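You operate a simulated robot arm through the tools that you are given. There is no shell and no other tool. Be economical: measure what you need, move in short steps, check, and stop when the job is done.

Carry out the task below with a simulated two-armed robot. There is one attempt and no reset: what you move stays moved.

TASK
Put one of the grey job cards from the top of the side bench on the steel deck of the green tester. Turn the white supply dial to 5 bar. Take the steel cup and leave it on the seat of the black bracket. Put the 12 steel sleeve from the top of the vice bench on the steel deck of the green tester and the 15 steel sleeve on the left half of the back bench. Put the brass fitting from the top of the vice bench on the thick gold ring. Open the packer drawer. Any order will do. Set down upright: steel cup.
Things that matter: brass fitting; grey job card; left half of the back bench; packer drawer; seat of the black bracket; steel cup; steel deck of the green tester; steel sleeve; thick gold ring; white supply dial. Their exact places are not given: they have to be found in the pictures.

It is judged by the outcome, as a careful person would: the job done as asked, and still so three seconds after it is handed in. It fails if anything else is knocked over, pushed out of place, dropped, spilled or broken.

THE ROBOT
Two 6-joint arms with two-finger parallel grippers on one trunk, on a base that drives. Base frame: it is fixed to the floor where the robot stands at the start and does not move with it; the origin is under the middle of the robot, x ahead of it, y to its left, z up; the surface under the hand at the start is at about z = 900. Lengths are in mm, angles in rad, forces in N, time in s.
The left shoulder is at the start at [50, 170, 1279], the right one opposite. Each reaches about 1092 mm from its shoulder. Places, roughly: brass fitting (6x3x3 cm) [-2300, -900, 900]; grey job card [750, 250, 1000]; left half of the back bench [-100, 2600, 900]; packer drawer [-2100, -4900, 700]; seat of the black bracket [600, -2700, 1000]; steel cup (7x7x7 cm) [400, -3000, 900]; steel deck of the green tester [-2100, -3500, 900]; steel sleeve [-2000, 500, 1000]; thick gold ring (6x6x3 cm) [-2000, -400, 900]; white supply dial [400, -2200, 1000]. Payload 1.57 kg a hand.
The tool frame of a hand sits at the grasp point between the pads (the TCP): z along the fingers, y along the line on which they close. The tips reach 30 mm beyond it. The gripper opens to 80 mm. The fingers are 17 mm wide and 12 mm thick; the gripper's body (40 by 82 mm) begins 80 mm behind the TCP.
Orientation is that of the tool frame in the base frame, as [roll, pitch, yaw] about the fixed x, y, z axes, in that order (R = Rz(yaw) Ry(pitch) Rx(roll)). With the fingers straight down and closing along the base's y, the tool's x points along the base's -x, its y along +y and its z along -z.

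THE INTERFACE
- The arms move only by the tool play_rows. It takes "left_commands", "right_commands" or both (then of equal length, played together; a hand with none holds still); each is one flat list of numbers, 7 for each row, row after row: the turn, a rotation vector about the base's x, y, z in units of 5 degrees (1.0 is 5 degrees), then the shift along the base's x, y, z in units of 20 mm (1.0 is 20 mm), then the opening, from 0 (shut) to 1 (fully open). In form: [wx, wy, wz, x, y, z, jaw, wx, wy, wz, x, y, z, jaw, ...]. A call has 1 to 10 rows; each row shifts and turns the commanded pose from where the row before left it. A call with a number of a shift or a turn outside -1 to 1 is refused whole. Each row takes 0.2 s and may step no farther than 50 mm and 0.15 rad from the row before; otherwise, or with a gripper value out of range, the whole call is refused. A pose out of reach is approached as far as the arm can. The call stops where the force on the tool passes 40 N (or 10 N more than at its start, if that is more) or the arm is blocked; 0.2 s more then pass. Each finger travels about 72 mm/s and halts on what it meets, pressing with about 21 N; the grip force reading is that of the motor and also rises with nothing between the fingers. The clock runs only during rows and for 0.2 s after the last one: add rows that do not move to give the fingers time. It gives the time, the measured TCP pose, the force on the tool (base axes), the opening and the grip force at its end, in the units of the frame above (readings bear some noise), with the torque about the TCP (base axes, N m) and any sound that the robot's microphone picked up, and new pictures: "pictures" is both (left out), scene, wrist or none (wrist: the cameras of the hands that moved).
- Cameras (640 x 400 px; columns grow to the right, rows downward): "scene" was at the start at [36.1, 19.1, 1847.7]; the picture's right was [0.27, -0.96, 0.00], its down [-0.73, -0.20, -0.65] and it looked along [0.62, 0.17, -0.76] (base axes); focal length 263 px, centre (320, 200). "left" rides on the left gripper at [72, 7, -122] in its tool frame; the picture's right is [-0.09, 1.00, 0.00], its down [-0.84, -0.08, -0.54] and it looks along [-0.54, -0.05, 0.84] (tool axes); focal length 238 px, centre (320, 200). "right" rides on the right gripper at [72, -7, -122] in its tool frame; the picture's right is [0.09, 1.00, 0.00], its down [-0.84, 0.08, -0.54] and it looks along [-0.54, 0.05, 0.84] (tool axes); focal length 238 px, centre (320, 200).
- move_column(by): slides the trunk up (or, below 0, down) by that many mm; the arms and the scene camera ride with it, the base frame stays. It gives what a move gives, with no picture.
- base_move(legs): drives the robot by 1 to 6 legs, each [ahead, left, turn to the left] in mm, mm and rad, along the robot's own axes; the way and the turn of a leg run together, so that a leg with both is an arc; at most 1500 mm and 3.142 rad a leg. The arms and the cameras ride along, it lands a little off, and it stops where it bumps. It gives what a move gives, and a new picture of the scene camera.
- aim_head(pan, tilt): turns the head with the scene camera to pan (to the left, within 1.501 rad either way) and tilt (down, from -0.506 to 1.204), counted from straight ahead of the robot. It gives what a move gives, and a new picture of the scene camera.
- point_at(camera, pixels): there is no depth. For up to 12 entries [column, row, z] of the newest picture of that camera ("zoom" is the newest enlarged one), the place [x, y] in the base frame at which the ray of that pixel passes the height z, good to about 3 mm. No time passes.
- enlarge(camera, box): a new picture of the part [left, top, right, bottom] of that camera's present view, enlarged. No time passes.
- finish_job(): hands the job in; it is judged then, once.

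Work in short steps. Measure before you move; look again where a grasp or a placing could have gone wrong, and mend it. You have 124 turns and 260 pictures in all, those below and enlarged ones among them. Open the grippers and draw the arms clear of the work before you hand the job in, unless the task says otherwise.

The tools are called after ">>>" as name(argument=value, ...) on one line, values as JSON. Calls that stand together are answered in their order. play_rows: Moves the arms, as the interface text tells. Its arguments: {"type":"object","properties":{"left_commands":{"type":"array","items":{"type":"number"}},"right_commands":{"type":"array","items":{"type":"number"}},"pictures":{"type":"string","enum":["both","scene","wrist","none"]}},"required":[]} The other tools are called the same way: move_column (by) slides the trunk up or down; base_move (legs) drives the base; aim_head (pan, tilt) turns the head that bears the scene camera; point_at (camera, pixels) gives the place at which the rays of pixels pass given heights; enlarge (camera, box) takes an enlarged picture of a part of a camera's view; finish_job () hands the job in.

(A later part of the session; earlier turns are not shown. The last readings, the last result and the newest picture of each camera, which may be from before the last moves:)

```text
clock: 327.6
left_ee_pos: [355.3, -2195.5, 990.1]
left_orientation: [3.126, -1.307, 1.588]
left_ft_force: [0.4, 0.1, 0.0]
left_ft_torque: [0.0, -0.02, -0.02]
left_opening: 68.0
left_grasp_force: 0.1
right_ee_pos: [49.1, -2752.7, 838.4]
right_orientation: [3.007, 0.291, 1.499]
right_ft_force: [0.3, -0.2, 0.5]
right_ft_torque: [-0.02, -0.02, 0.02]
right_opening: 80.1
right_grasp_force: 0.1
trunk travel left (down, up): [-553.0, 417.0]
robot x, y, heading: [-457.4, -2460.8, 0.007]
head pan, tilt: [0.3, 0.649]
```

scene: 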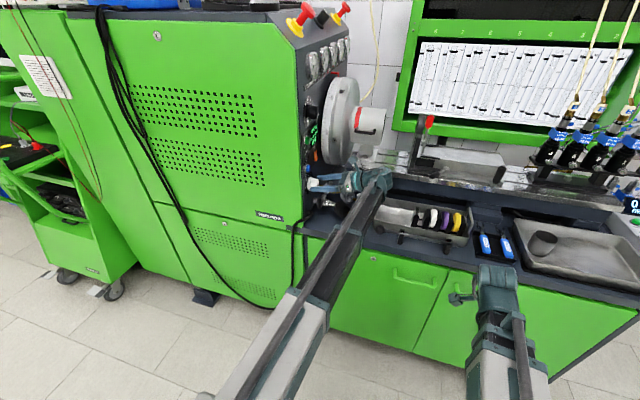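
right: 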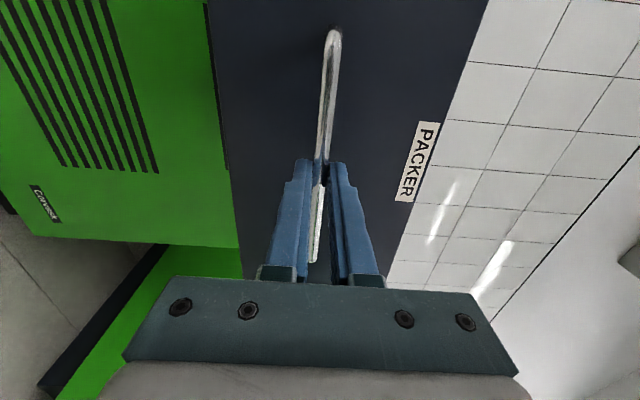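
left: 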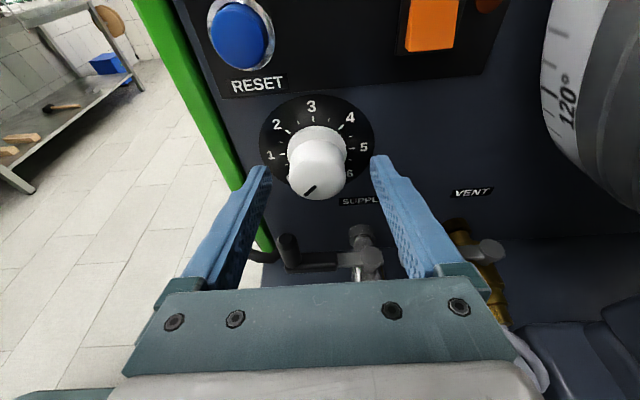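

Aligned. I advance 20 mm, pre-rotate −40° about the finger axis, grip, turn +56°, release, and check.

>>> play_rows(left_commands=[0, 0, 0, 0, 1, 0, 0.65, 0, -0.966, 0.259, 0, 0, 0, 0.65, 0, -0.966, 0.259, 0, 0, 0, 0.65, 0, -0.966, 0.259, 0, 0, 0, 0.65, 0, -0.966, 0.259, 0, 0, 0, 0.65, 0, -0.966, 0.259, 0, 0, 0, 0.65, 0, -0.966, 0.259, 0, 0, 0, 0.65, 0, -0.966, 0.259, 0, 0, 0, 0.65, 0, -0.966, 0.259, 0, 0, 0, 0.65], pictures="wrist")

>>> play_rows(left_commands=[0, 0, 0, 0, 0, 0, 0, 0, 0, 0, 0, 0, 0, 0, 0, 0, 0, 0, 0, 0, 0, 0, 0.9056, -0.2428, 0, 0, 0, 0, 0, 0.9056, -0.2428, 0, 0, 0, 0, 0, 0.9056, -0.2428, 0, 0, 0, 0, 0, 0.9056, -0.2428, 0, 0, 0, 0, 0, 0.9056, -0.2428, 0, 0, 0, 0, 0, 0.9056, -0.2428, 0, 0, 0, 0, 0, 0.9056, -0.2428, 0, 0, 0, 0], pictures="wrist")

```text
clock: 329.0
left_ee_pos: [357.9, -2180.9, 988.1]
left_orientation: [2.179, -1.074, 2.583]
left_ft_force: [0.7, -4.5, -1.9]
left_ft_torque: [0.01, 0.06, -0.19]
left_opening: 52.2
left_grasp_force: 0.1
right_ee_pos: [48.3, -2754.8, 839.6]
right_orientation: [3.008, 0.291, 1.499]
right_ft_force: [0.2, 0.2, 0.1]
right_ft_torque: [-0.01, -0.03, 0.0]
right_opening: 80.1
right_grasp_force: 0.1
trunk travel left (down, up): [-553.0, 417.0]
robot x, y, heading: [-455.6, -2461.2, 0.005]
head pan, tilt: [0.3, 0.649]
stopped in row 6 (left hand): the force on the tool passed its limit at 41 N (the readings are from after the stop); the commanded pose is now the measured one
```

left: 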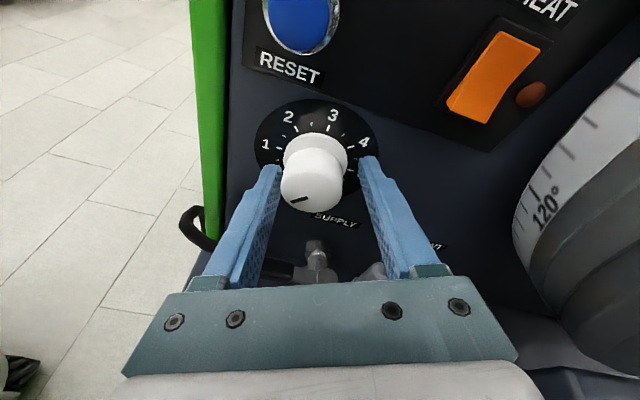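

```text
clock: 330.5
left_ee_pos: [355.2, -2182.9, 988.8]
left_orientation: [2.663, -1.255, 2.069]
left_ft_force: [-3.9, -5.1, 3.0]
left_ft_torque: [0.55, 0.01, 0.03]
left_opening: 40.9
left_grasp_force: 45.2
right_ee_pos: [47.5, -2755.0, 839.6]
right_orientation: [3.007, 0.291, 1.498]
right_ft_force: [-0.8, -0.4, 0.1]
right_ft_torque: [-0.01, 0.0, -0.04]
right_opening: 79.8
right_grasp_force: 0.0
trunk travel left (down, up): [-553.0, 417.0]
robot x, y, heading: [-456.3, -2457.0, 0.001]
head pan, tilt: [0.3, 0.649]
stopped in row 7 (left hand): the force on the tool passed its limit at 41 N (the readings are from after the stop); the commanded pose is now the measured one
```

left: 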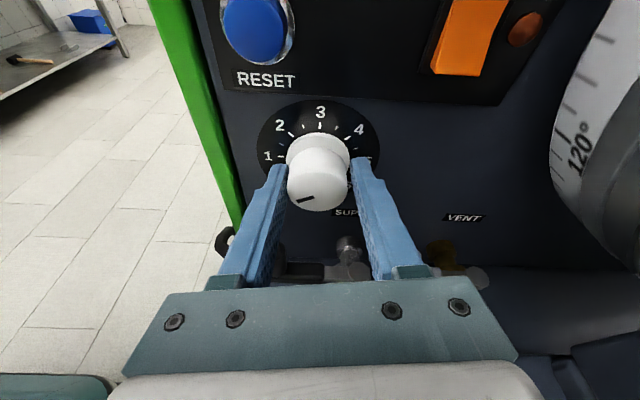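

The fingertips touched the panel. I open, withdraw 7 mm, rotate back, then grip and turn again.

>>> play_rows(left_commands=[0, 0, 0, 0, 0, 0, 0.65, 0, 0, 0, 0, -0.2, 0, 0.65, 0, 0, 0, 0, -0.2, 0, 0.65, 0, -0.966, 0.259, 0, 0, 0, 0.65, 0, -0.966, 0.259, 0, 0, 0, 0.65, 0, -0.966, 0.259, 0, 0, 0, 0.65, 0, -0.966, 0.259, 0, 0, 0, 0.65, 0, -0.966, 0.259, 0, 0, 0, 0.65, 0, -0.966, 0.259, 0, 0, 0, 0.65], pictures="none")

>>> play_rows(left_commands=[0, 0, 0, 0, 0, 0, 0, 0, 0, 0, 0, 0, 0, 0, 0, 0, 0, 0, 0, 0, 0, 0, 0.9056, -0.2428, 0, 0, 0, 0, 0, 0.9056, -0.2428, 0, 0, 0, 0, 0, 0.9056, -0.2428, 0, 0, 0, 0, 0, 0.9056, -0.2428, 0, 0, 0, 0, 0, 0.9056, -0.2428, 0, 0, 0, 0, 0, 0.9056, -0.2428, 0, 0, 0, 0, 0, 0.9056, -0.2428, 0, 0, 0, 0], pictures="wrist")

```text
clock: 332.5
left_ee_pos: [356.0, -2190.8, 987.5]
left_orientation: [1.998, -0.85, 2.804]
left_ft_force: [0.0, 0.4, -0.5]
left_ft_torque: [0.02, -0.03, 0.0]
left_opening: 51.9
left_grasp_force: 0.0
right_ee_pos: [48.6, -2755.1, 839.9]
right_orientation: [3.008, 0.29, 1.499]
right_ft_force: [0.2, -0.4, 0.3]
right_ft_torque: [0.01, 0.04, -0.02]
right_opening: 79.9
right_grasp_force: 0.1
trunk travel left (down, up): [-553.0, 417.0]
robot x, y, heading: [-456.6, -2457.5, 0.005]
head pan, tilt: [0.3, 0.649]
```

```text
clock: 334.7
left_ee_pos: [354.4, -2189.7, 988.4]
left_orientation: [2.82, -1.275, 1.911]
left_ft_force: [-24.4, -8.3, -17.1]
left_ft_torque: [0.17, 0.11, 0.09]
left_opening: 37.5
left_grasp_force: 43.7
right_ee_pos: [49.3, -2754.4, 840.0]
right_orientation: [3.007, 0.291, 1.499]
right_ft_force: [-0.3, -0.7, -0.4]
right_ft_torque: [0.01, 0.01, -0.02]
right_opening: 79.8
right_grasp_force: 0.0
trunk travel left (down, up): [-553.0, 417.0]
robot x, y, heading: [-456.9, -2457.1, 0.002]
head pan, tilt: [0.3, 0.649]
```

left: 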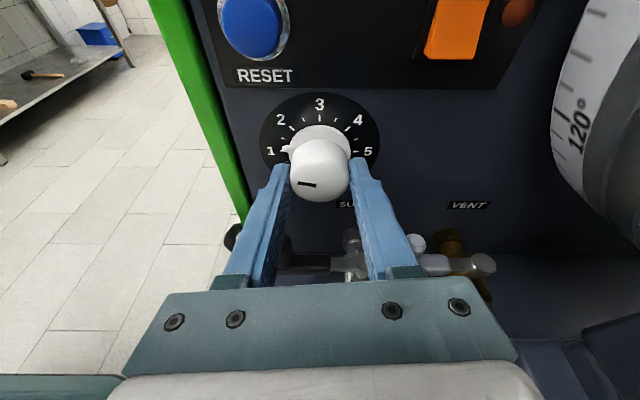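

The nib now points at ≈1. I relieve the offset (x −2 mm), turn further, and regrip for the next strokes.

>>> play_rows(left_commands=[0, 0, 0, -0.1, 0, 0, 0, 0, 0.9056, -0.2428, 0, 0, 0, 0, 0, 0.9056, -0.2428, 0, 0, 0, 0, 0, 0.9056, -0.2428, 0, 0, 0, 0, 0, 0.9056, -0.2428, 0, 0, 0, 0, 0, 0, 0, 0, 0, 0, 0.65, 0, 0, 0, 0, 0, 0, 0.65], pictures="none")

>>> play_rows(left_commands=[0, -0.966, 0.259, -0.05, 0, 0, 0.65, 0, -0.966, 0.259, 0, 0, 0, 0.65, 0, -0.966, 0.259, 0, 0, 0, 0.65, 0, -0.966, 0.259, 0, 0, 0, 0.65, 0, -0.966, 0.259, 0, 0, 0, 0.65, 0, -0.966, 0.259, 0, 0, 0, 0.65, 0, -0.966, 0.259, 0, 0, 0, 0.65, 0, -0.966, 0.259, 0, 0, 0, 0.65, 0, -0.966, 0.259, 0, 0, 0, 0.65, 0, -0.966, 0.259, 0, 0, 0, 0.65], pictures="wrist")

>>> play_rows(left_commands=[0, -0.966, 0.259, 0, 0, 0, 0.65, 0, 0, 0, 0, 0, 0, 0, 0, 0, 0, 0, 0, 0, 0, 0, 0, 0, 0, 0, 0, 0, 0, 0.9056, -0.2428, 0, 0, 0, 0, 0, 0.9056, -0.2428, 0, 0, 0, 0, 0, 0.9056, -0.2428, 0, 0, 0, 0, 0, 0.9056, -0.2428, 0, 0, 0, 0, 0, 0.9056, -0.2428, 0, 0, 0, 0, 0, 0.9056, -0.2428, 0, 0, 0, 0], pictures="none")

>>> play_rows(left_commands=[0, 0.9056, -0.2428, 0, 0, 0, 0, 0, 0.9056, -0.2428, 0, 0, 0, 0, 0, 0.9056, -0.2428, 0, 0, 0, 0, 0, 0.9056, -0.2428, 0, 0, 0, 0, 0, 0.9056, -0.2428, 0, 0, 0, 0], pictures="wrist")

```text
clock: 336.3
left_ee_pos: [355.4, -2188.7, 988.3]
left_orientation: [-2.464, -1.212, 0.869]
left_ft_force: [0.1, 0.2, 0.5]
left_ft_torque: [-0.04, 0.01, 0.01]
left_opening: 52.0
left_grasp_force: 0.2
right_ee_pos: [49.1, -2754.6, 839.5]
right_orientation: [3.006, 0.291, 1.499]
right_ft_force: [-0.3, 0.2, 0.5]
right_ft_torque: [0.01, 0.0, 0.0]
right_opening: 79.8
right_grasp_force: 0.1
trunk travel left (down, up): [-553.0, 417.0]
robot x, y, heading: [-458.5, -2456.1, 0.002]
head pan, tilt: [0.3, 0.649]
```

```text
clock: 338.5
left_ee_pos: [352.5, -2189.3, 987.0]
left_orientation: [2.013, -0.876, 2.789]
left_ft_force: [0.3, 0.4, 0.5]
left_ft_torque: [-0.02, -0.03, 0.0]
left_opening: 52.2
left_grasp_force: 0.1
right_ee_pos: [49.2, -2754.4, 839.6]
right_orientation: [3.008, 0.292, 1.498]
right_ft_force: [-0.2, -0.4, 0.2]
right_ft_torque: [-0.01, 0.03, -0.01]
right_opening: 80.1
right_grasp_force: 0.2
trunk travel left (down, up): [-553.0, 417.0]
robot x, y, heading: [-456.4, -2458.9, 0.004]
head pan, tilt: [0.3, 0.649]
```

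left: 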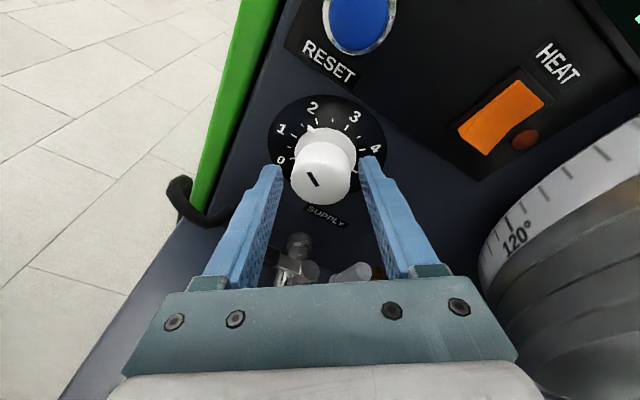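

```text
clock: 340.7
left_ee_pos: [353.9, -2187.8, 989.3]
left_orientation: [2.442, -1.207, 2.299]
left_ft_force: [18.2, 11.9, 16.2]
left_ft_torque: [0.95, -0.06, -0.61]
left_opening: 38.0
left_grasp_force: 44.5
right_ee_pos: [49.4, -2753.7, 838.9]
right_orientation: [3.008, 0.291, 1.499]
right_ft_force: [-0.4, 0.0, -0.3]
right_ft_torque: [0.05, -0.02, -0.03]
right_opening: 80.4
right_grasp_force: 0.0
trunk travel left (down, up): [-553.0, 417.0]
robot x, y, heading: [-456.6, -2456.8, 0.001]
head pan, tilt: [0.3, 0.649]
```

```text
clock: 341.9
left_ee_pos: [354.4, -2188.8, 987.6]
left_orientation: [-2.598, -1.245, 1.013]
left_ft_force: [16.6, 5.5, 12.0]
left_ft_torque: [0.45, -0.1, 0.95]
left_opening: 37.7
left_grasp_force: 44.1
right_ee_pos: [48.4, -2756.0, 838.5]
right_orientation: [3.008, 0.291, 1.499]
right_ft_force: [0.0, 0.2, -0.1]
right_ft_torque: [-0.01, -0.02, 0.02]
right_opening: 80.1
right_grasp_force: 0.0
trunk travel left (down, up): [-553.0, 417.0]
robot x, y, heading: [-457.2, -2460.8, 0.003]
head pan, tilt: [0.3, 0.649]
```

left: 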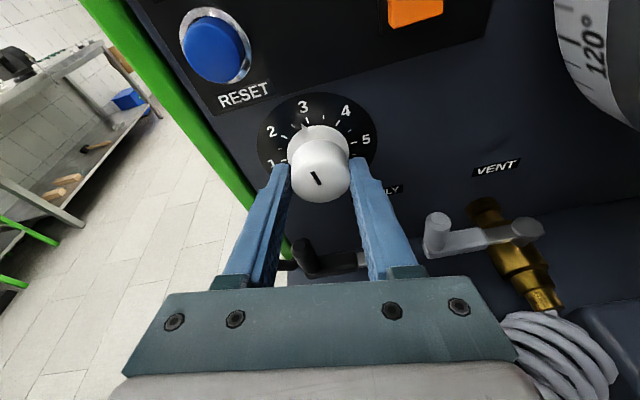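

Nib now at ≈3; it turns well. Next stroke: back 50°, grip, +47°.

>>> play_rows(left_commands=[0, 0, 0, 0, 0, 0, 0.65, 0, 0, 0, 0, 0, 0, 0.65, 0, -0.966, 0.259, 0, 0, 0, 0.65, 0, -0.966, 0.259, 0, 0, 0, 0.65, 0, -0.966, 0.259, 0, 0, 0, 0.65, 0, -0.966, 0.259, 0, 0, 0, 0.65, 0, -0.966, 0.259, 0, 0, 0, 0.65, 0, -0.966, 0.259, 0, 0, 0, 0.65, 0, -0.966, 0.259, 0, 0, 0, 0.65, 0, -0.966, 0.259, 0, 0, 0, 0.65], pictures="none")

>>> play_rows(left_commands=[0, -0.966, 0.259, 0, 0, 0, 0.65, 0, -0.966, 0.259, 0, 0, 0, 0.65, 0, 0, 0, 0, 0, 0, 0, 0, 0, 0, 0, 0, 0, 0, 0, 0, 0, 0, 0, 0, 0, 0, 0.9056, -0.2428, 0, 0, 0, 0, 0, 0.9056, -0.2428, 0, 0, 0, 0, 0, 0.9056, -0.2428, 0, 0, 0, 0, 0, 0.9056, -0.2428, 0, 0, 0, 0, 0, 0.9056, -0.2428, 0, 0, 0, 0], pictures="none")

>>> play_rows(left_commands=[0, 0.9056, -0.2428, 0, 0, 0, 0, 0, 0.9056, -0.2428, 0, 0, 0, 0, 0, 0.9056, -0.2428, 0, 0, 0, 0, 0, 0.9056, -0.2428, 0, 0, 0, 0, 0, 0.9056, -0.2428, 0, 0, 0, 0], pictures="none")

>>> enlarge(camera="left", box=[240, 70, 400, 220])

```text
clock: 344.1
left_ee_pos: [353.8, -2189.5, 988.1]
left_orientation: [2.084, -0.976, 2.701]
left_ft_force: [0.6, 0.5, 0.2]
left_ft_torque: [-0.01, -0.03, 0.0]
left_opening: 52.1
left_grasp_force: 0.1
right_ee_pos: [48.0, -2754.7, 840.1]
right_orientation: [3.007, 0.292, 1.5]
right_ft_force: [0.7, 0.5, -0.8]
right_ft_torque: [0.0, -0.03, 0.02]
right_opening: 80.2
right_grasp_force: 0.0
trunk travel left (down, up): [-553.0, 417.0]
robot x, y, heading: [-458.8, -2462.6, 0.004]
head pan, tilt: [0.3, 0.649]
```

```text
clock: 346.3
left_ee_pos: [353.4, -2189.0, 988.7]
left_orientation: [2.343, -1.173, 2.409]
left_ft_force: [16.5, 5.2, 17.0]
left_ft_torque: [1.05, -0.05, -0.45]
left_opening: 38.2
left_grasp_force: 44.5
right_ee_pos: [49.0, -2754.2, 839.4]
right_orientation: [3.007, 0.291, 1.499]
right_ft_force: [-0.2, 0.1, 0.3]
right_ft_torque: [-0.01, -0.02, 0.01]
right_opening: 79.9
right_grasp_force: 0.1
trunk travel left (down, up): [-553.0, 417.0]
robot x, y, heading: [-456.0, -2458.7, 0.004]
head pan, tilt: [0.3, 0.649]
```

```text
clock: 347.5
left_ee_pos: [353.5, -2189.8, 988.0]
left_orientation: [-2.75, -1.27, 1.172]
left_ft_force: [15.5, 4.0, 13.0]
left_ft_torque: [0.38, -0.07, 1.12]
left_opening: 37.4
left_grasp_force: 43.2
right_ee_pos: [49.3, -2754.2, 839.0]
right_orientation: [3.01, 0.291, 1.5]
right_ft_force: [0.7, 1.2, -0.2]
right_ft_torque: [-0.05, 0.0, 0.04]
right_opening: 79.8
right_grasp_force: 0.0
trunk travel left (down, up): [-553.0, 417.0]
robot x, y, heading: [-459.8, -2460.6, 0.006]
head pan, tilt: [0.3, 0.649]
```

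```text
2.67 times, centred on (320, 145) of left
```

zoom: 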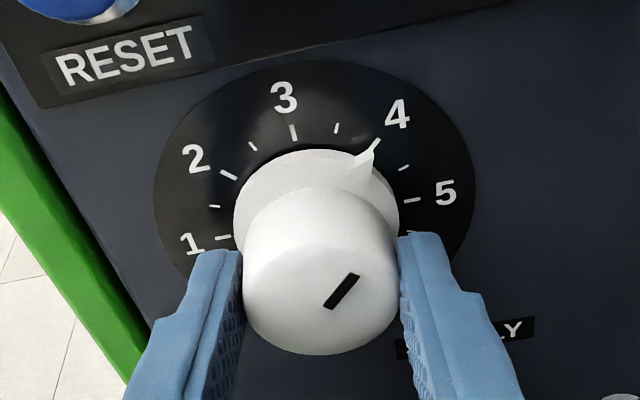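

Nib is exactly at 4. One more stroke of 45°.

>>> play_rows(left_commands=[0, 0, 0, 0, 0, 0, 0.65, 0, 0, 0, 0, 0, 0, 0.65, 0, -0.966, 0.259, 0, 0, 0, 0.65, 0, -0.966, 0.259, 0, 0, 0, 0.65, 0, -0.966, 0.259, 0, 0, 0, 0.65, 0, -0.966, 0.259, 0, 0, 0, 0.65, 0, -0.966, 0.259, 0, 0, 0, 0.65, 0, -0.966, 0.259, 0, 0, 0, 0.65, 0, -0.966, 0.259, 0, 0, 0, 0.65, 0, -0.966, 0.259, 0, 0, 0, 0.65], pictures="none")

>>> play_rows(left_commands=[0, -0.966, 0.259, 0, 0, 0, 0.65, 0, 0, 0, 0, 0, 0, 0, 0, 0, 0, 0, 0, 0, 0, 0, 0, 0, 0, 0, 0, 0, 0, 0.8694, -0.2331, 0, 0, 0, 0, 0, 0.8694, -0.2331, 0, 0, 0, 0, 0, 0.8694, -0.2331, 0, 0, 0, 0, 0, 0.8694, -0.2331, 0, 0, 0, 0, 0, 0.8694, -0.2331, 0, 0, 0, 0], pictures="none")

>>> play_rows(left_commands=[0, 0.8694, -0.2331, 0, 0, 0, 0, 0, 0.8694, -0.2331, 0, 0, 0, 0, 0, 0.8694, -0.2331, 0, 0, 0, 0, 0, 0.8694, -0.2331, 0, 0, 0, 0, 0, 0.8694, -0.2331, 0, 0, 0, 0], pictures="none")

>>> enlarge(camera="left", box=[240, 70, 400, 220])

```text
clock: 349.7
left_ee_pos: [353.3, -2190.2, 987.3]
left_orientation: [2.048, -0.931, 2.744]
left_ft_force: [-0.3, 0.4, 0.4]
left_ft_torque: [-0.02, 0.03, -0.03]
left_opening: 52.0
left_grasp_force: 0.0
right_ee_pos: [48.7, -2754.0, 839.5]
right_orientation: [3.005, 0.292, 1.5]
right_ft_force: [-0.6, -0.4, 0.4]
right_ft_torque: [0.02, 0.0, 0.03]
right_opening: 80.1
right_grasp_force: 0.1
trunk travel left (down, up): [-553.0, 417.0]
robot x, y, heading: [-455.2, -2458.1, 0.004]
head pan, tilt: [0.3, 0.649]
```

```text
clock: 351.7
left_ee_pos: [353.0, -2189.1, 987.8]
left_orientation: [2.37, -1.181, 2.376]
left_ft_force: [21.1, 11.3, 18.4]
left_ft_torque: [1.02, -0.11, -0.52]
left_opening: 38.2
left_grasp_force: 43.7
right_ee_pos: [49.4, -2754.7, 839.4]
right_orientation: [3.009, 0.291, 1.498]
right_ft_force: [0.1, 0.6, 0.7]
right_ft_torque: [-0.01, -0.01, 0.0]
right_opening: 80.0
right_grasp_force: 0.1
trunk travel left (down, up): [-553.0, 417.0]
robot x, y, heading: [-458.4, -2459.2, 0.006]
head pan, tilt: [0.3, 0.649]
```

```text
clock: 352.9
left_ee_pos: [355.0, -2187.5, 987.1]
left_orientation: [-2.751, -1.267, 1.168]
left_ft_force: [16.2, 10.3, 8.1]
left_ft_torque: [0.55, -0.06, 0.88]
left_opening: 37.8
left_grasp_force: 44.0
right_ee_pos: [49.0, -2755.1, 839.6]
right_orientation: [3.01, 0.291, 1.499]
right_ft_force: [-0.2, -0.8, -0.1]
right_ft_torque: [-0.01, 0.0, 0.02]
right_opening: 80.0
right_grasp_force: 0.0
trunk travel left (down, up): [-553.0, 417.0]
robot x, y, heading: [-454.7, -2460.5, 0.001]
head pan, tilt: [0.3, 0.649]
```

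```text
2.67 times, centred on (320, 145) of left
```

zoom: 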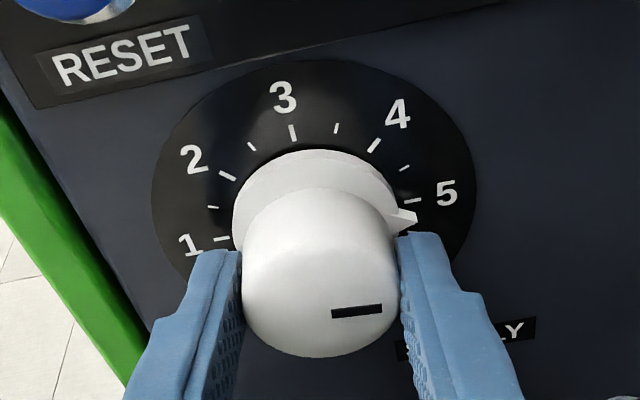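

Nib is near 5; I release, retreat and look squarely to verify.

>>> play_rows(left_commands=[0, 0, 0, 0, 0, 0, 0.65, 0, 0, 0, 0, 0, 0, 0.65, 0, 0, 0, 0, -0.5, 0, 0.7, 0, 0, 0, 0, -1, 0, 0.8, 0, -0.966, 0.259, 0, -1, 0, 0.8, 0, -0.966, 0.259, 0, -1, 0, 0.8, 0, 0, 0, 0, -1, 0, 0.8], pictures="none")

>>> move_column(by=50)

>>> enlarge(camera="left", box=[240, 40, 420, 210])

>>> aim_head(pan=0.3, tilt=0.55)

```text
clock: 354.5
left_ee_pos: [352.6, -2279.3, 988.3]
left_orientation: [2.937, -1.286, 1.787]
left_ft_force: [-0.1, -0.4, -0.5]
left_ft_torque: [0.02, 0.01, -0.02]
left_opening: 63.7
left_grasp_force: 0.0
right_ee_pos: [47.5, -2754.4, 839.1]
right_orientation: [3.007, 0.291, 1.499]
right_ft_force: [1.3, 0.3, -0.3]
right_ft_torque: [-0.03, -0.02, 0.0]
right_opening: 80.2
right_grasp_force: 0.1
trunk travel left (down, up): [-553.0, 417.0]
robot x, y, heading: [-457.2, -2459.9, -0.001]
head pan, tilt: [0.3, 0.649]
```

```text
clock: 355.4
left_ee_pos: [350.8, -2278.4, 1037.3]
left_orientation: [2.94, -1.285, 1.783]
left_ft_force: [0.0, 0.2, -0.6]
left_ft_torque: [0.0, 0.01, -0.03]
left_opening: 64.1
left_grasp_force: 0.0
right_ee_pos: [47.8, -2756.0, 889.2]
right_orientation: [3.01, 0.292, 1.501]
right_ft_force: [0.6, -0.3, -0.5]
right_ft_torque: [-0.02, 0.0, 0.0]
right_opening: 79.9
right_grasp_force: 0.0
trunk travel left (down, up): [-603.0, 367.0]
robot x, y, heading: [-455.0, -2459.3, 0.0]
head pan, tilt: [0.3, 0.649]
```

```text
2.35 times, centred on (330, 125) of left
```

zoom: 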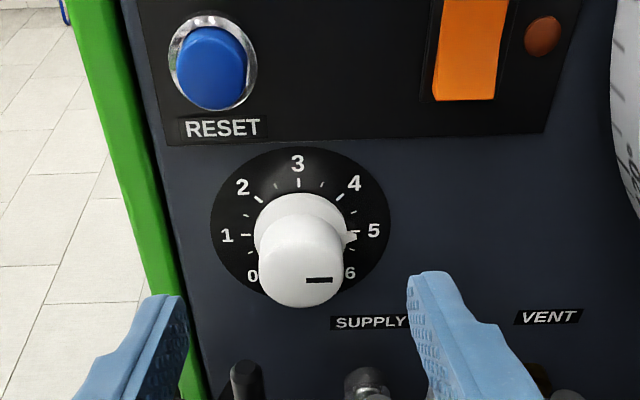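

```text
clock: 356.1
left_ee_pos: [352.2, -2277.9, 1037.8]
left_orientation: [2.939, -1.288, 1.783]
left_ft_force: [-1.6, -0.6, -0.9]
left_ft_torque: [0.04, 0.01, -0.01]
left_opening: 63.8
left_grasp_force: 0.0
right_ee_pos: [48.7, -2753.5, 888.8]
right_orientation: [3.007, 0.291, 1.498]
right_ft_force: [-0.2, -0.5, 0.3]
right_ft_torque: [-0.02, 0.01, 0.0]
right_opening: 80.1
right_grasp_force: 0.1
trunk travel left (down, up): [-603.0, 367.0]
robot x, y, heading: [-457.8, -2456.5, 0.006]
head pan, tilt: [0.3, 0.55]
```

scene: 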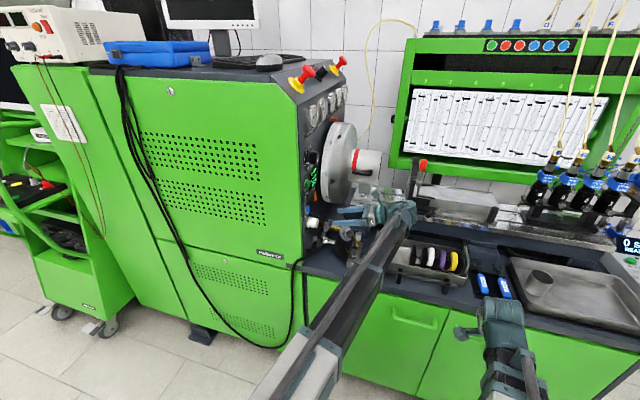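

The dial reads 5. Now the cup: raise the trunk, swing the left hand back to pointing down, and strafe right 450 mm.

>>> move_column(by=285)

>>> play_rows(left_commands=[-1, 0, 0, 0, -0.289, -0.915, 1, -1, 0, 0, 0, -0.367, -0.887, 1, -1, 0, 0, 0, -0.443, -0.851, 1, -1, 0, 0, 0, -0.516, -0.81, 1, -1, 0, 0, 0, -0.584, -0.761, 1, -1, 0, 0, 0, -0.649, -0.708, 1, -1, 0, 0, 0, -0.708, -0.649, 1, -1, 0, 0, 0, -0.761, -0.584, 1], pictures="none")

>>> play_rows(left_commands=[-1, 0, 0, 0, -0.81, -0.516, 1, -1, 0, 0, 0, -0.851, -0.443, 1, -1, 0, 0, 0, -0.887, -0.367, 1, -1, 0, 0, 0, -0.915, -0.289, 1, -1, 0, 0, 0, -0.94, -0.208, 1, -1, 0, 0, 0, -0.95, -0.125, 1, -1, 0, 0, 0, -0.96, -0.042, 1], pictures="none")

>>> base_move(legs=[[0, -400, 0]])

>>> enlarge(camera="left", box=[0, 0, 640, 400])

```text
clock: 359.0
left_ee_pos: [352.7, -2277.8, 1322.1]
left_orientation: [2.94, -1.287, 1.782]
left_ft_force: [-0.5, -0.3, 0.2]
left_ft_torque: [0.0, 0.03, 0.0]
left_opening: 63.8
left_grasp_force: 0.1
right_ee_pos: [48.5, -2754.1, 1174.7]
right_orientation: [3.006, 0.292, 1.501]
right_ft_force: [0.5, -0.1, 0.5]
right_ft_torque: [-0.01, 0.0, 0.02]
right_opening: 80.1
right_grasp_force: 0.1
trunk travel left (down, up): [-888.0, 82.0]
robot x, y, heading: [-460.8, -2457.4, 0.001]
head pan, tilt: [0.3, 0.55]
```

```text
clock: 360.8
left_ee_pos: [351.7, -2366.5, 1200.3]
left_orientation: [3.104, -0.591, 1.643]
left_ft_force: [0.4, 0.4, 0.8]
left_ft_torque: [0.01, 0.0, -0.03]
left_opening: 80.0
left_grasp_force: 0.1
right_ee_pos: [48.9, -2754.5, 1174.8]
right_orientation: [3.005, 0.291, 1.5]
right_ft_force: [1.6, -0.5, 0.3]
right_ft_torque: [-0.01, 0.0, -0.03]
right_opening: 80.0
right_grasp_force: 0.1
trunk travel left (down, up): [-888.0, 82.0]
robot x, y, heading: [-456.0, -2459.3, 0.004]
head pan, tilt: [0.3, 0.55]
```

```text
clock: 362.4
left_ee_pos: [351.6, -2492.5, 1163.0]
left_orientation: [-3.139, 0.017, 1.631]
left_ft_force: [-0.9, -0.1, -0.3]
left_ft_torque: [0.01, -0.02, 0.0]
left_opening: 79.9
left_grasp_force: 0.0
left hand out of reach, approached as far as the arm can: row 5
right_ee_pos: [49.0, -2754.8, 1174.2]
right_orientation: [3.008, 0.291, 1.499]
right_ft_force: [-0.8, -0.4, 0.5]
right_ft_torque: [-0.02, -0.01, -0.01]
right_opening: 80.0
right_grasp_force: 0.1
trunk travel left (down, up): [-888.0, 82.0]
robot x, y, heading: [-457.5, -2456.5, 0.006]
head pan, tilt: [0.3, 0.55]
```

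```text
clock: 364.9
left_ee_pos: [351.5, -2899.8, 1162.4]
left_orientation: [-3.137, 0.017, 1.627]
left_ft_force: [0.1, 0.8, -0.8]
left_ft_torque: [0.02, 0.01, -0.03]
left_opening: 80.0
left_grasp_force: 0.0
right_ee_pos: [49.7, -3163.9, 1174.0]
right_orientation: [3.008, 0.289, 1.498]
right_ft_force: [0.1, -0.8, -0.1]
right_ft_torque: [0.02, -0.02, 0.01]
right_opening: 79.9
right_grasp_force: 0.1
trunk travel left (down, up): [-888.0, 82.0]
robot x, y, heading: [-453.1, -2863.0, 0.004]
head pan, tilt: [0.3, 0.55]
```

scene: 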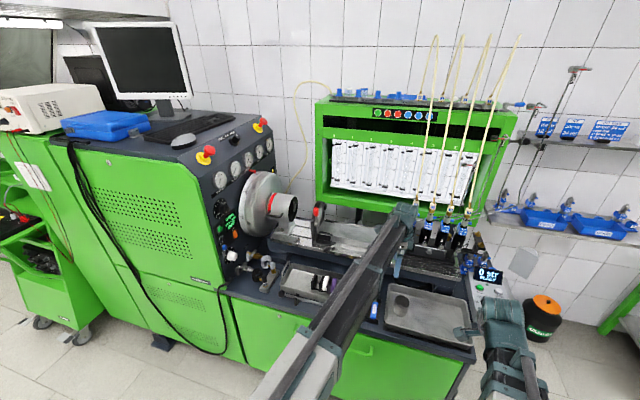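

```text
1.00 times, centred on (320, 200) of left (not enlarged: the box is as wide or as high as the picture)
```

zoom: 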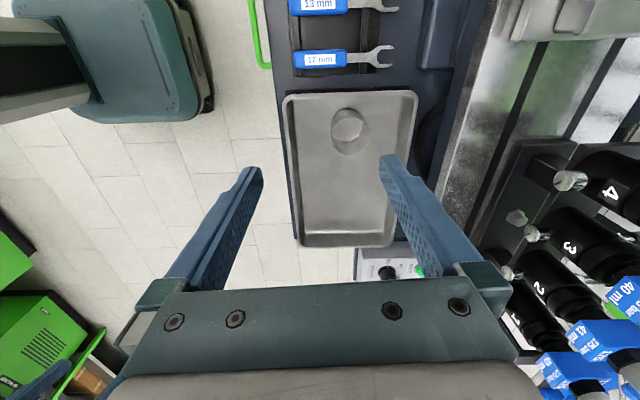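

>>> enlarge(camera="left", box=[280, 80, 430, 180])

>>> point_at(camera="zoom", pixels=[[298, 215, 970], [298, 215, 980], [298, 190, 910], [50, 100, 920], [560, 100, 920], [300, 50, 920]])

```text
4.00 times, centred on (355, 130) of left
```

zoom: 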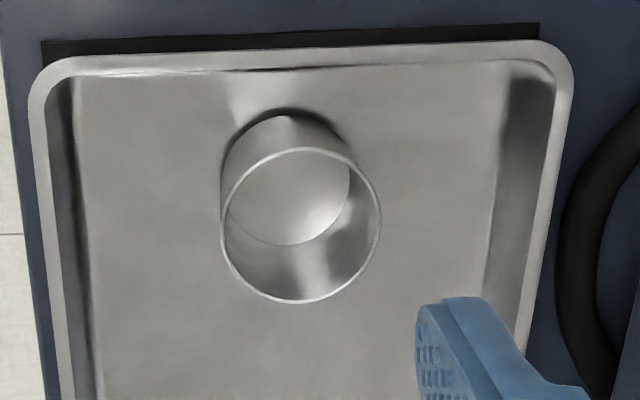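

```text
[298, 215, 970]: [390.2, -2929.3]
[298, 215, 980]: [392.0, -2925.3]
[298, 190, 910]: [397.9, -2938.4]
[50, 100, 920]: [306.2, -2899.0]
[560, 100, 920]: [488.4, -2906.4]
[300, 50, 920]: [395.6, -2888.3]
```

Cup centre ≈(392,−2933), rim z≈972. I centre the hand and lower 110 mm to check.

>>> play_rows(left_commands=[0.1, 0, -0.32, 1, -0.83, 0, 1, 0.1, 0, -0.32, 1, -0.83, 0, 1, 0, 0, 0, 0, 0, 0, 1], pictures="none")

>>> move_column(by=-110)

>>> enlarge(camera="left", box=[160, 50, 480, 250])

>>> point_at(camera="zoom", pixels=[[320, 200, 972], [240, 200, 972], [400, 200, 972]])

```text
clock: 365.7
left_ee_pos: [391.6, -2932.7, 1164.2]
left_orientation: [-3.14, -0.002, 1.573]
left_ft_force: [0.0, -0.1, -0.2]
left_ft_torque: [-0.02, 0.0, 0.02]
left_opening: 80.0
left_grasp_force: 0.1
right_ee_pos: [50.5, -3163.0, 1174.5]
right_orientation: [3.007, 0.291, 1.497]
right_ft_force: [0.4, 0.0, 1.3]
right_ft_torque: [0.01, 0.02, 0.0]
right_opening: 80.0
right_grasp_force: 0.1
trunk travel left (down, up): [-888.0, 82.0]
robot x, y, heading: [-457.4, -2862.6, -0.002]
head pan, tilt: [0.3, 0.55]
```

```text
clock: 367.1
left_ee_pos: [392.1, -2932.3, 1052.8]
left_orientation: [-3.14, -0.002, 1.573]
left_ft_force: [0.1, 0.6, -0.2]
left_ft_torque: [0.0, 0.01, 0.01]
left_opening: 79.6
left_grasp_force: 0.0
right_ee_pos: [50.1, -3163.3, 1064.9]
right_orientation: [3.007, 0.292, 1.498]
right_ft_force: [-0.5, -0.6, 0.3]
right_ft_torque: [0.03, -0.01, -0.02]
right_opening: 80.1
right_grasp_force: 0.0
trunk travel left (down, up): [-778.0, 192.0]
robot x, y, heading: [-454.9, -2867.4, 0.003]
head pan, tilt: [0.3, 0.55]
```

```text
2.00 times, centred on (320, 150) of left
```

zoom: 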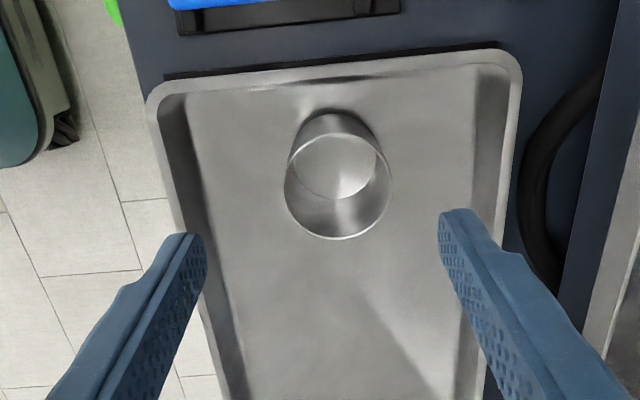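

```text
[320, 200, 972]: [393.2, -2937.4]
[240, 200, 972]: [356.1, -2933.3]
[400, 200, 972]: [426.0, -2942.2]
```

Cup is at x≈400 (dia ≈50). Shift 8 mm, lower 108 mm, and close.

>>> play_rows(left_commands=[0, 0, 0, 0.4, -0.1, 0, 1, 0, 0, 0, 0, 0, 0, 1], pictures="none")

>>> move_column(by=-108)

>>> play_rows(left_commands=[0, 0, 0, 0, 0, 0, 0, 0, 0, 0, 0, 0, 0, 0, 0, 0, 0, 0, 0, 0, 0, 0, 0, 0, 0, 0, 0, 0], pictures="wrist")

```text
clock: 367.7
left_ee_pos: [399.8, -2934.0, 1052.7]
left_orientation: [-3.14, -0.001, 1.573]
left_ft_force: [-0.4, -0.7, -1.0]
left_ft_torque: [-0.02, 0.01, 0.0]
left_opening: 79.9
left_grasp_force: 0.1
right_ee_pos: [49.9, -3162.4, 1062.8]
right_orientation: [3.008, 0.293, 1.498]
right_ft_force: [-0.2, 0.2, 0.6]
right_ft_torque: [-0.01, -0.01, 0.0]
right_opening: 80.0
right_grasp_force: 0.1
trunk travel left (down, up): [-778.0, 192.0]
robot x, y, heading: [-458.9, -2867.5, 0.001]
head pan, tilt: [0.3, 0.55]
```

```text
clock: 369.1
left_ee_pos: [399.3, -2934.0, 946.2]
left_orientation: [-3.14, -0.003, 1.571]
left_ft_force: [0.1, 0.7, 0.3]
left_ft_torque: [0.0, 0.06, -0.02]
left_opening: 79.7
left_grasp_force: 0.1
right_ee_pos: [49.1, -3162.8, 956.1]
right_orientation: [3.009, 0.292, 1.498]
right_ft_force: [-0.2, 0.0, 0.8]
right_ft_torque: [-0.03, -0.02, -0.02]
right_opening: 80.1
right_grasp_force: 0.0
trunk travel left (down, up): [-670.0, 300.0]
robot x, y, heading: [-457.3, -2867.1, 0.002]
head pan, tilt: [0.3, 0.55]
```

```text
clock: 370.1
left_ee_pos: [399.0, -2934.2, 943.6]
left_orientation: [-3.14, -0.004, 1.571]
left_ft_force: [-0.4, 1.3, 0.0]
left_ft_torque: [0.01, 0.02, -0.01]
left_opening: 0.1
left_grasp_force: 20.9
right_ee_pos: [49.2, -3162.2, 955.9]
right_orientation: [3.007, 0.291, 1.498]
right_ft_force: [0.0, 0.4, -0.4]
right_ft_torque: [0.03, -0.02, -0.02]
right_opening: 80.1
right_grasp_force: 0.1
trunk travel left (down, up): [-670.0, 300.0]
robot x, y, heading: [-456.3, -2866.9, 0.004]
head pan, tilt: [0.3, 0.55]
```

left: 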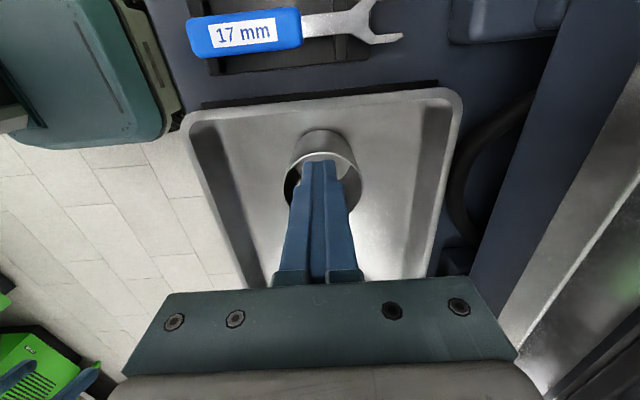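

The jaws closed above the cup: it sits lower (recessed tray), rim ≈(398,−2968,870). I open, shift −34 mm in y, and look.

>>> play_rows(left_commands=[0, 0, 0, 0, 0, 0, 1, 0, 0, 0, 0, -0.9, 0, 1, 0, 0, 0, 0, -0.8, 0, 1, 0, 0, 0, 0, 0, 0, 1, 0, 0, 0, 0, 0, 0, 1], pictures="none")

>>> enlarge(camera="left", box=[160, 50, 480, 250])

>>> point_at(camera="zoom", pixels=[[320, 200, 870], [250, 200, 870], [390, 200, 870], [320, 200, 880]])

```text
clock: 371.3
left_ee_pos: [400.7, -2968.7, 944.5]
left_orientation: [-3.14, -0.002, 1.574]
left_ft_force: [0.1, 0.0, -0.4]
left_ft_torque: [0.0, -0.05, 0.02]
left_opening: 80.1
left_grasp_force: 0.0
right_ee_pos: [51.2, -3161.8, 957.2]
right_orientation: [3.008, 0.291, 1.498]
right_ft_force: [0.7, -0.3, 0.4]
right_ft_torque: [-0.02, 0.01, 0.03]
right_opening: 79.9
right_grasp_force: 0.0
trunk travel left (down, up): [-670.0, 300.0]
robot x, y, heading: [-457.9, -2868.8, 0.001]
head pan, tilt: [0.3, 0.55]
```

```text
2.00 times, centred on (320, 150) of left
```

zoom: 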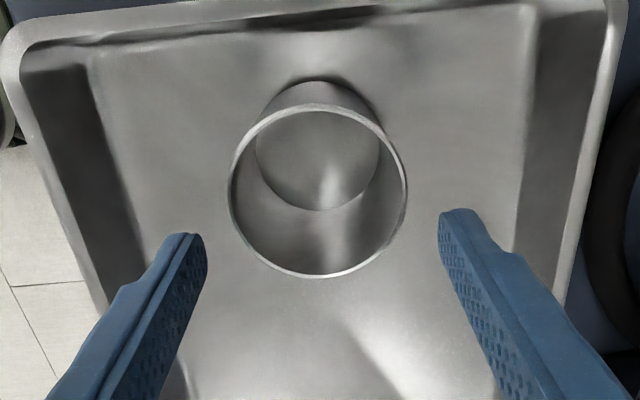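

```text
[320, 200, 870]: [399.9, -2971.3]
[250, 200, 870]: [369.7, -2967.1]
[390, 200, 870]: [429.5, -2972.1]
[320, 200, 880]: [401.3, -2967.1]
```

Well centred: rim ≈(399,−2964,885), Ø≈70. Lower 80 mm and close.

>>> play_rows(left_commands=[0, 0, 0, -0.07, 0.2, 0, 1, 0, 0, 0, 0, 0, 0, 1], pictures="none")

>>> move_column(by=-45)

>>> enlarge(camera="left", box=[160, 50, 480, 250])

>>> move_column(by=-33)

>>> play_rows(left_commands=[0, 0, 0, 0, 0, 0, 0.5, 0, 0, 0, 0, 0, 0, 0.3, 0, 0, 0, 0, 0, 0, 0.3], pictures="wrist")

```text
clock: 371.9
left_ee_pos: [399.4, -2964.7, 944.1]
left_orientation: [-3.139, -0.002, 1.573]
left_ft_force: [1.0, 0.7, -0.8]
left_ft_torque: [-0.04, -0.01, -0.03]
left_opening: 80.1
left_grasp_force: 0.1
right_ee_pos: [49.0, -3162.8, 956.0]
right_orientation: [3.008, 0.293, 1.498]
right_ft_force: [-0.6, 0.2, -1.5]
right_ft_torque: [-0.04, 0.02, 0.02]
right_opening: 80.0
right_grasp_force: 0.1
trunk travel left (down, up): [-670.0, 300.0]
robot x, y, heading: [-455.9, -2866.7, 0.003]
head pan, tilt: [0.3, 0.55]
```

```text
clock: 372.8
left_ee_pos: [397.8, -2963.8, 901.3]
left_orientation: [-3.14, -0.001, 1.573]
left_ft_force: [-0.1, 0.7, 0.0]
left_ft_torque: [0.01, -0.02, 0.0]
left_opening: 79.9
left_grasp_force: 0.0
right_ee_pos: [49.2, -3162.9, 912.7]
right_orientation: [3.009, 0.291, 1.497]
right_ft_force: [0.4, -0.6, -0.8]
right_ft_torque: [0.03, -0.02, 0.0]
right_opening: 80.0
right_grasp_force: 0.2
trunk travel left (down, up): [-625.0, 345.0]
robot x, y, heading: [-457.0, -2861.6, 0.003]
head pan, tilt: [0.3, 0.55]
```

```text
2.00 times, centred on (320, 150) of left
```

zoom: 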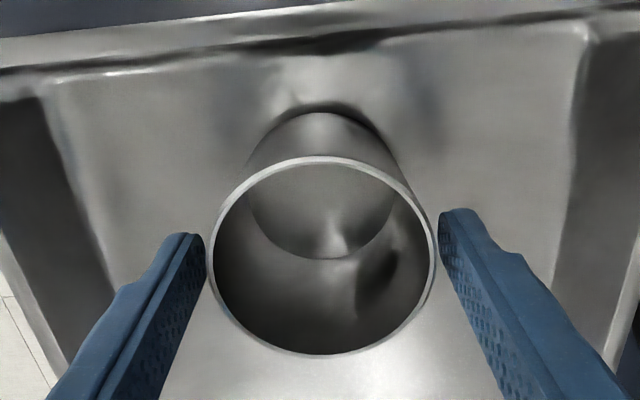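

```text
clock: 373.6
left_ee_pos: [398.6, -2964.3, 866.7]
left_orientation: [-3.138, -0.001, 1.572]
left_ft_force: [0.1, -0.5, -0.5]
left_ft_torque: [0.0, 0.0, -0.02]
left_opening: 79.6
left_grasp_force: 0.1
right_ee_pos: [49.2, -3163.0, 878.6]
right_orientation: [3.008, 0.292, 1.497]
right_ft_force: [0.4, 1.1, 0.6]
right_ft_torque: [-0.04, 0.0, -0.01]
right_opening: 79.8
right_grasp_force: 0.1
trunk travel left (down, up): [-592.0, 378.0]
robot x, y, heading: [-457.4, -2865.2, 0.004]
head pan, tilt: [0.3, 0.55]
```

```text
clock: 374.4
left_ee_pos: [398.8, -2965.0, 867.0]
left_orientation: [-3.14, -0.002, 1.573]
left_ft_force: [-0.3, -0.3, -0.3]
left_ft_torque: [-0.01, 0.01, -0.01]
left_opening: 64.8
left_grasp_force: 20.7
right_ee_pos: [50.4, -3162.8, 878.4]
right_orientation: [3.006, 0.292, 1.498]
right_ft_force: [-0.7, 0.0, 0.4]
right_ft_torque: [-0.01, -0.01, 0.01]
right_opening: 80.3
right_grasp_force: 0.0
trunk travel left (down, up): [-592.0, 378.0]
robot x, y, heading: [-456.1, -2868.2, -0.0]
head pan, tilt: [0.3, 0.55]
```

left: 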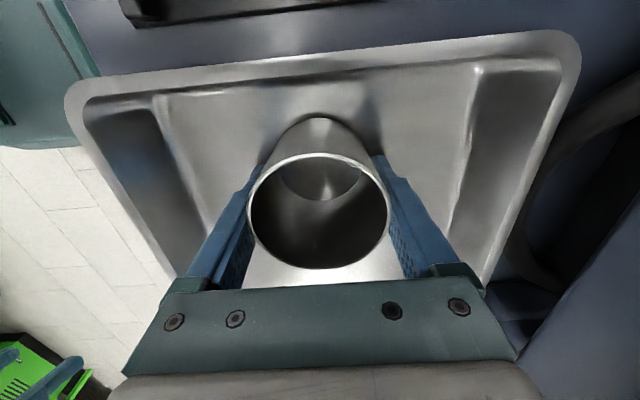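

Cup held (65 mm). Raise, strafe left 280 mm, advance 150 mm, then look at the seat with the wrist camera.

>>> move_column(by=290)

>>> base_move(legs=[[0, 280, 0], [150, 0, 0]])

>>> enlarge(camera="left", box=[0, 0, 640, 400])

>>> aim_head(pan=0.1, tilt=0.6)

```text
clock: 377.3
left_ee_pos: [398.5, -2964.3, 1156.0]
left_orientation: [3.14, -0.001, 1.573]
left_ft_force: [-0.3, 0.3, -1.0]
left_ft_torque: [0.02, 0.0, 0.0]
left_opening: 65.0
left_grasp_force: 21.1
right_ee_pos: [50.3, -3162.0, 1168.5]
right_orientation: [3.008, 0.291, 1.499]
right_ft_force: [-0.1, 0.2, 0.1]
right_ft_torque: [-0.01, 0.03, -0.01]
right_opening: 80.1
right_grasp_force: 0.1
trunk travel left (down, up): [-882.0, 88.0]
robot x, y, heading: [-451.4, -2864.4, -0.001]
head pan, tilt: [0.3, 0.55]
```

```text
clock: 380.2
left_ee_pos: [549.1, -2687.9, 1156.6]
left_orientation: [-3.139, 0.0, 1.575]
left_ft_force: [1.0, -0.4, -1.4]
left_ft_torque: [-0.05, 0.01, 0.0]
left_opening: 65.3
left_grasp_force: 20.7
right_ee_pos: [200.4, -2886.5, 1167.6]
right_orientation: [3.009, 0.292, 1.5]
right_ft_force: [0.1, 0.0, -0.1]
right_ft_torque: [-0.01, 0.04, -0.03]
right_opening: 79.8
right_grasp_force: 0.2
trunk travel left (down, up): [-882.0, 88.0]
robot x, y, heading: [-304.2, -2591.5, 0.006]
head pan, tilt: [0.3, 0.55]
```

scene: 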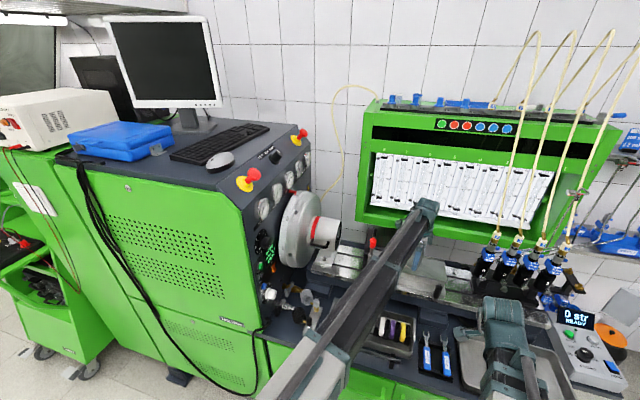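

```text
1.00 times, centred on (320, 200) of left (not enlarged: the box is as wide or as high as the picture)
```

zoom: 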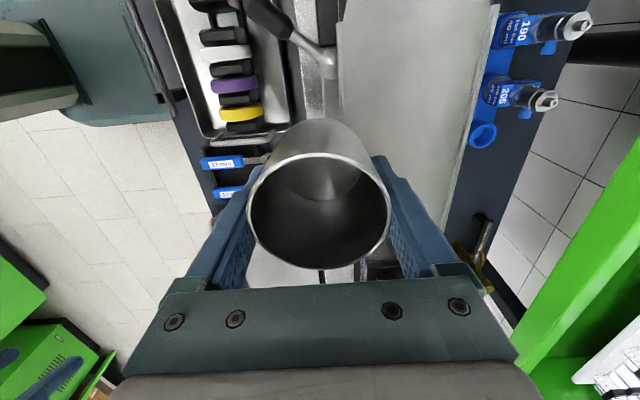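

```text
clock: 380.9
left_ee_pos: [548.5, -2686.7, 1157.6]
left_orientation: [-3.14, -0.002, 1.575]
left_ft_force: [0.1, -0.1, -0.7]
left_ft_torque: [-0.02, 0.01, -0.05]
left_opening: 65.0
left_grasp_force: 20.4
right_ee_pos: [198.5, -2886.1, 1168.2]
right_orientation: [3.008, 0.291, 1.501]
right_ft_force: [0.6, -0.2, 0.4]
right_ft_torque: [0.03, -0.01, -0.02]
right_opening: 80.0
right_grasp_force: 0.1
trunk travel left (down, up): [-882.0, 88.0]
robot x, y, heading: [-308.6, -2590.5, 0.001]
head pan, tilt: [0.099, 0.6]
```

scene: 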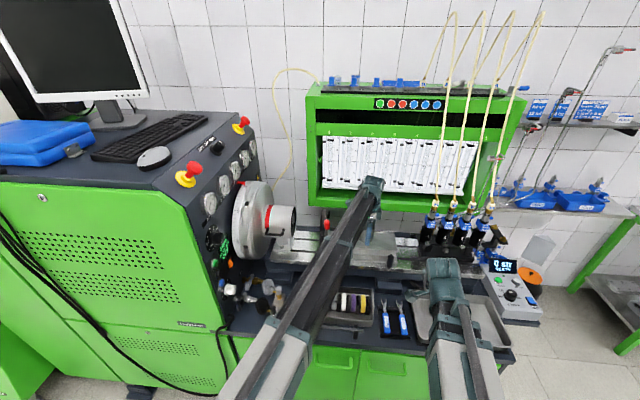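

>>> point_at(camera="zoom", pixels=[[340, 100, 1000], [495, 20, 1000], [448, 225, 1000], [340, 20, 1000], [560, 330, 1150], [395, 265, 1000], [340, 100, 970], [495, 20, 970], [440, 150, 1000]])

>>> enlarge(camera="scene", box=[300, 200, 440, 290])

```text
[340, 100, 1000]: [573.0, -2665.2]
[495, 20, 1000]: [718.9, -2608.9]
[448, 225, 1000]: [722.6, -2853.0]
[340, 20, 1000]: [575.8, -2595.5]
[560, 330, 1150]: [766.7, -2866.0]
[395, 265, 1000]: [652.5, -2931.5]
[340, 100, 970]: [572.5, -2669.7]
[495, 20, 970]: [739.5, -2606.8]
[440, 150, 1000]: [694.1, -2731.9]
```

```text
4.44 times, centred on (370, 245) of scene
```

zoom: 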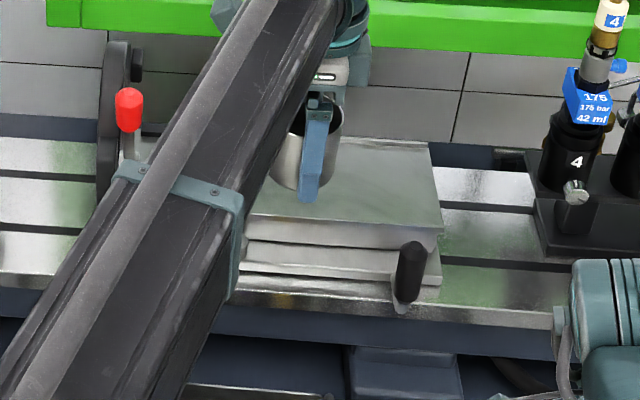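

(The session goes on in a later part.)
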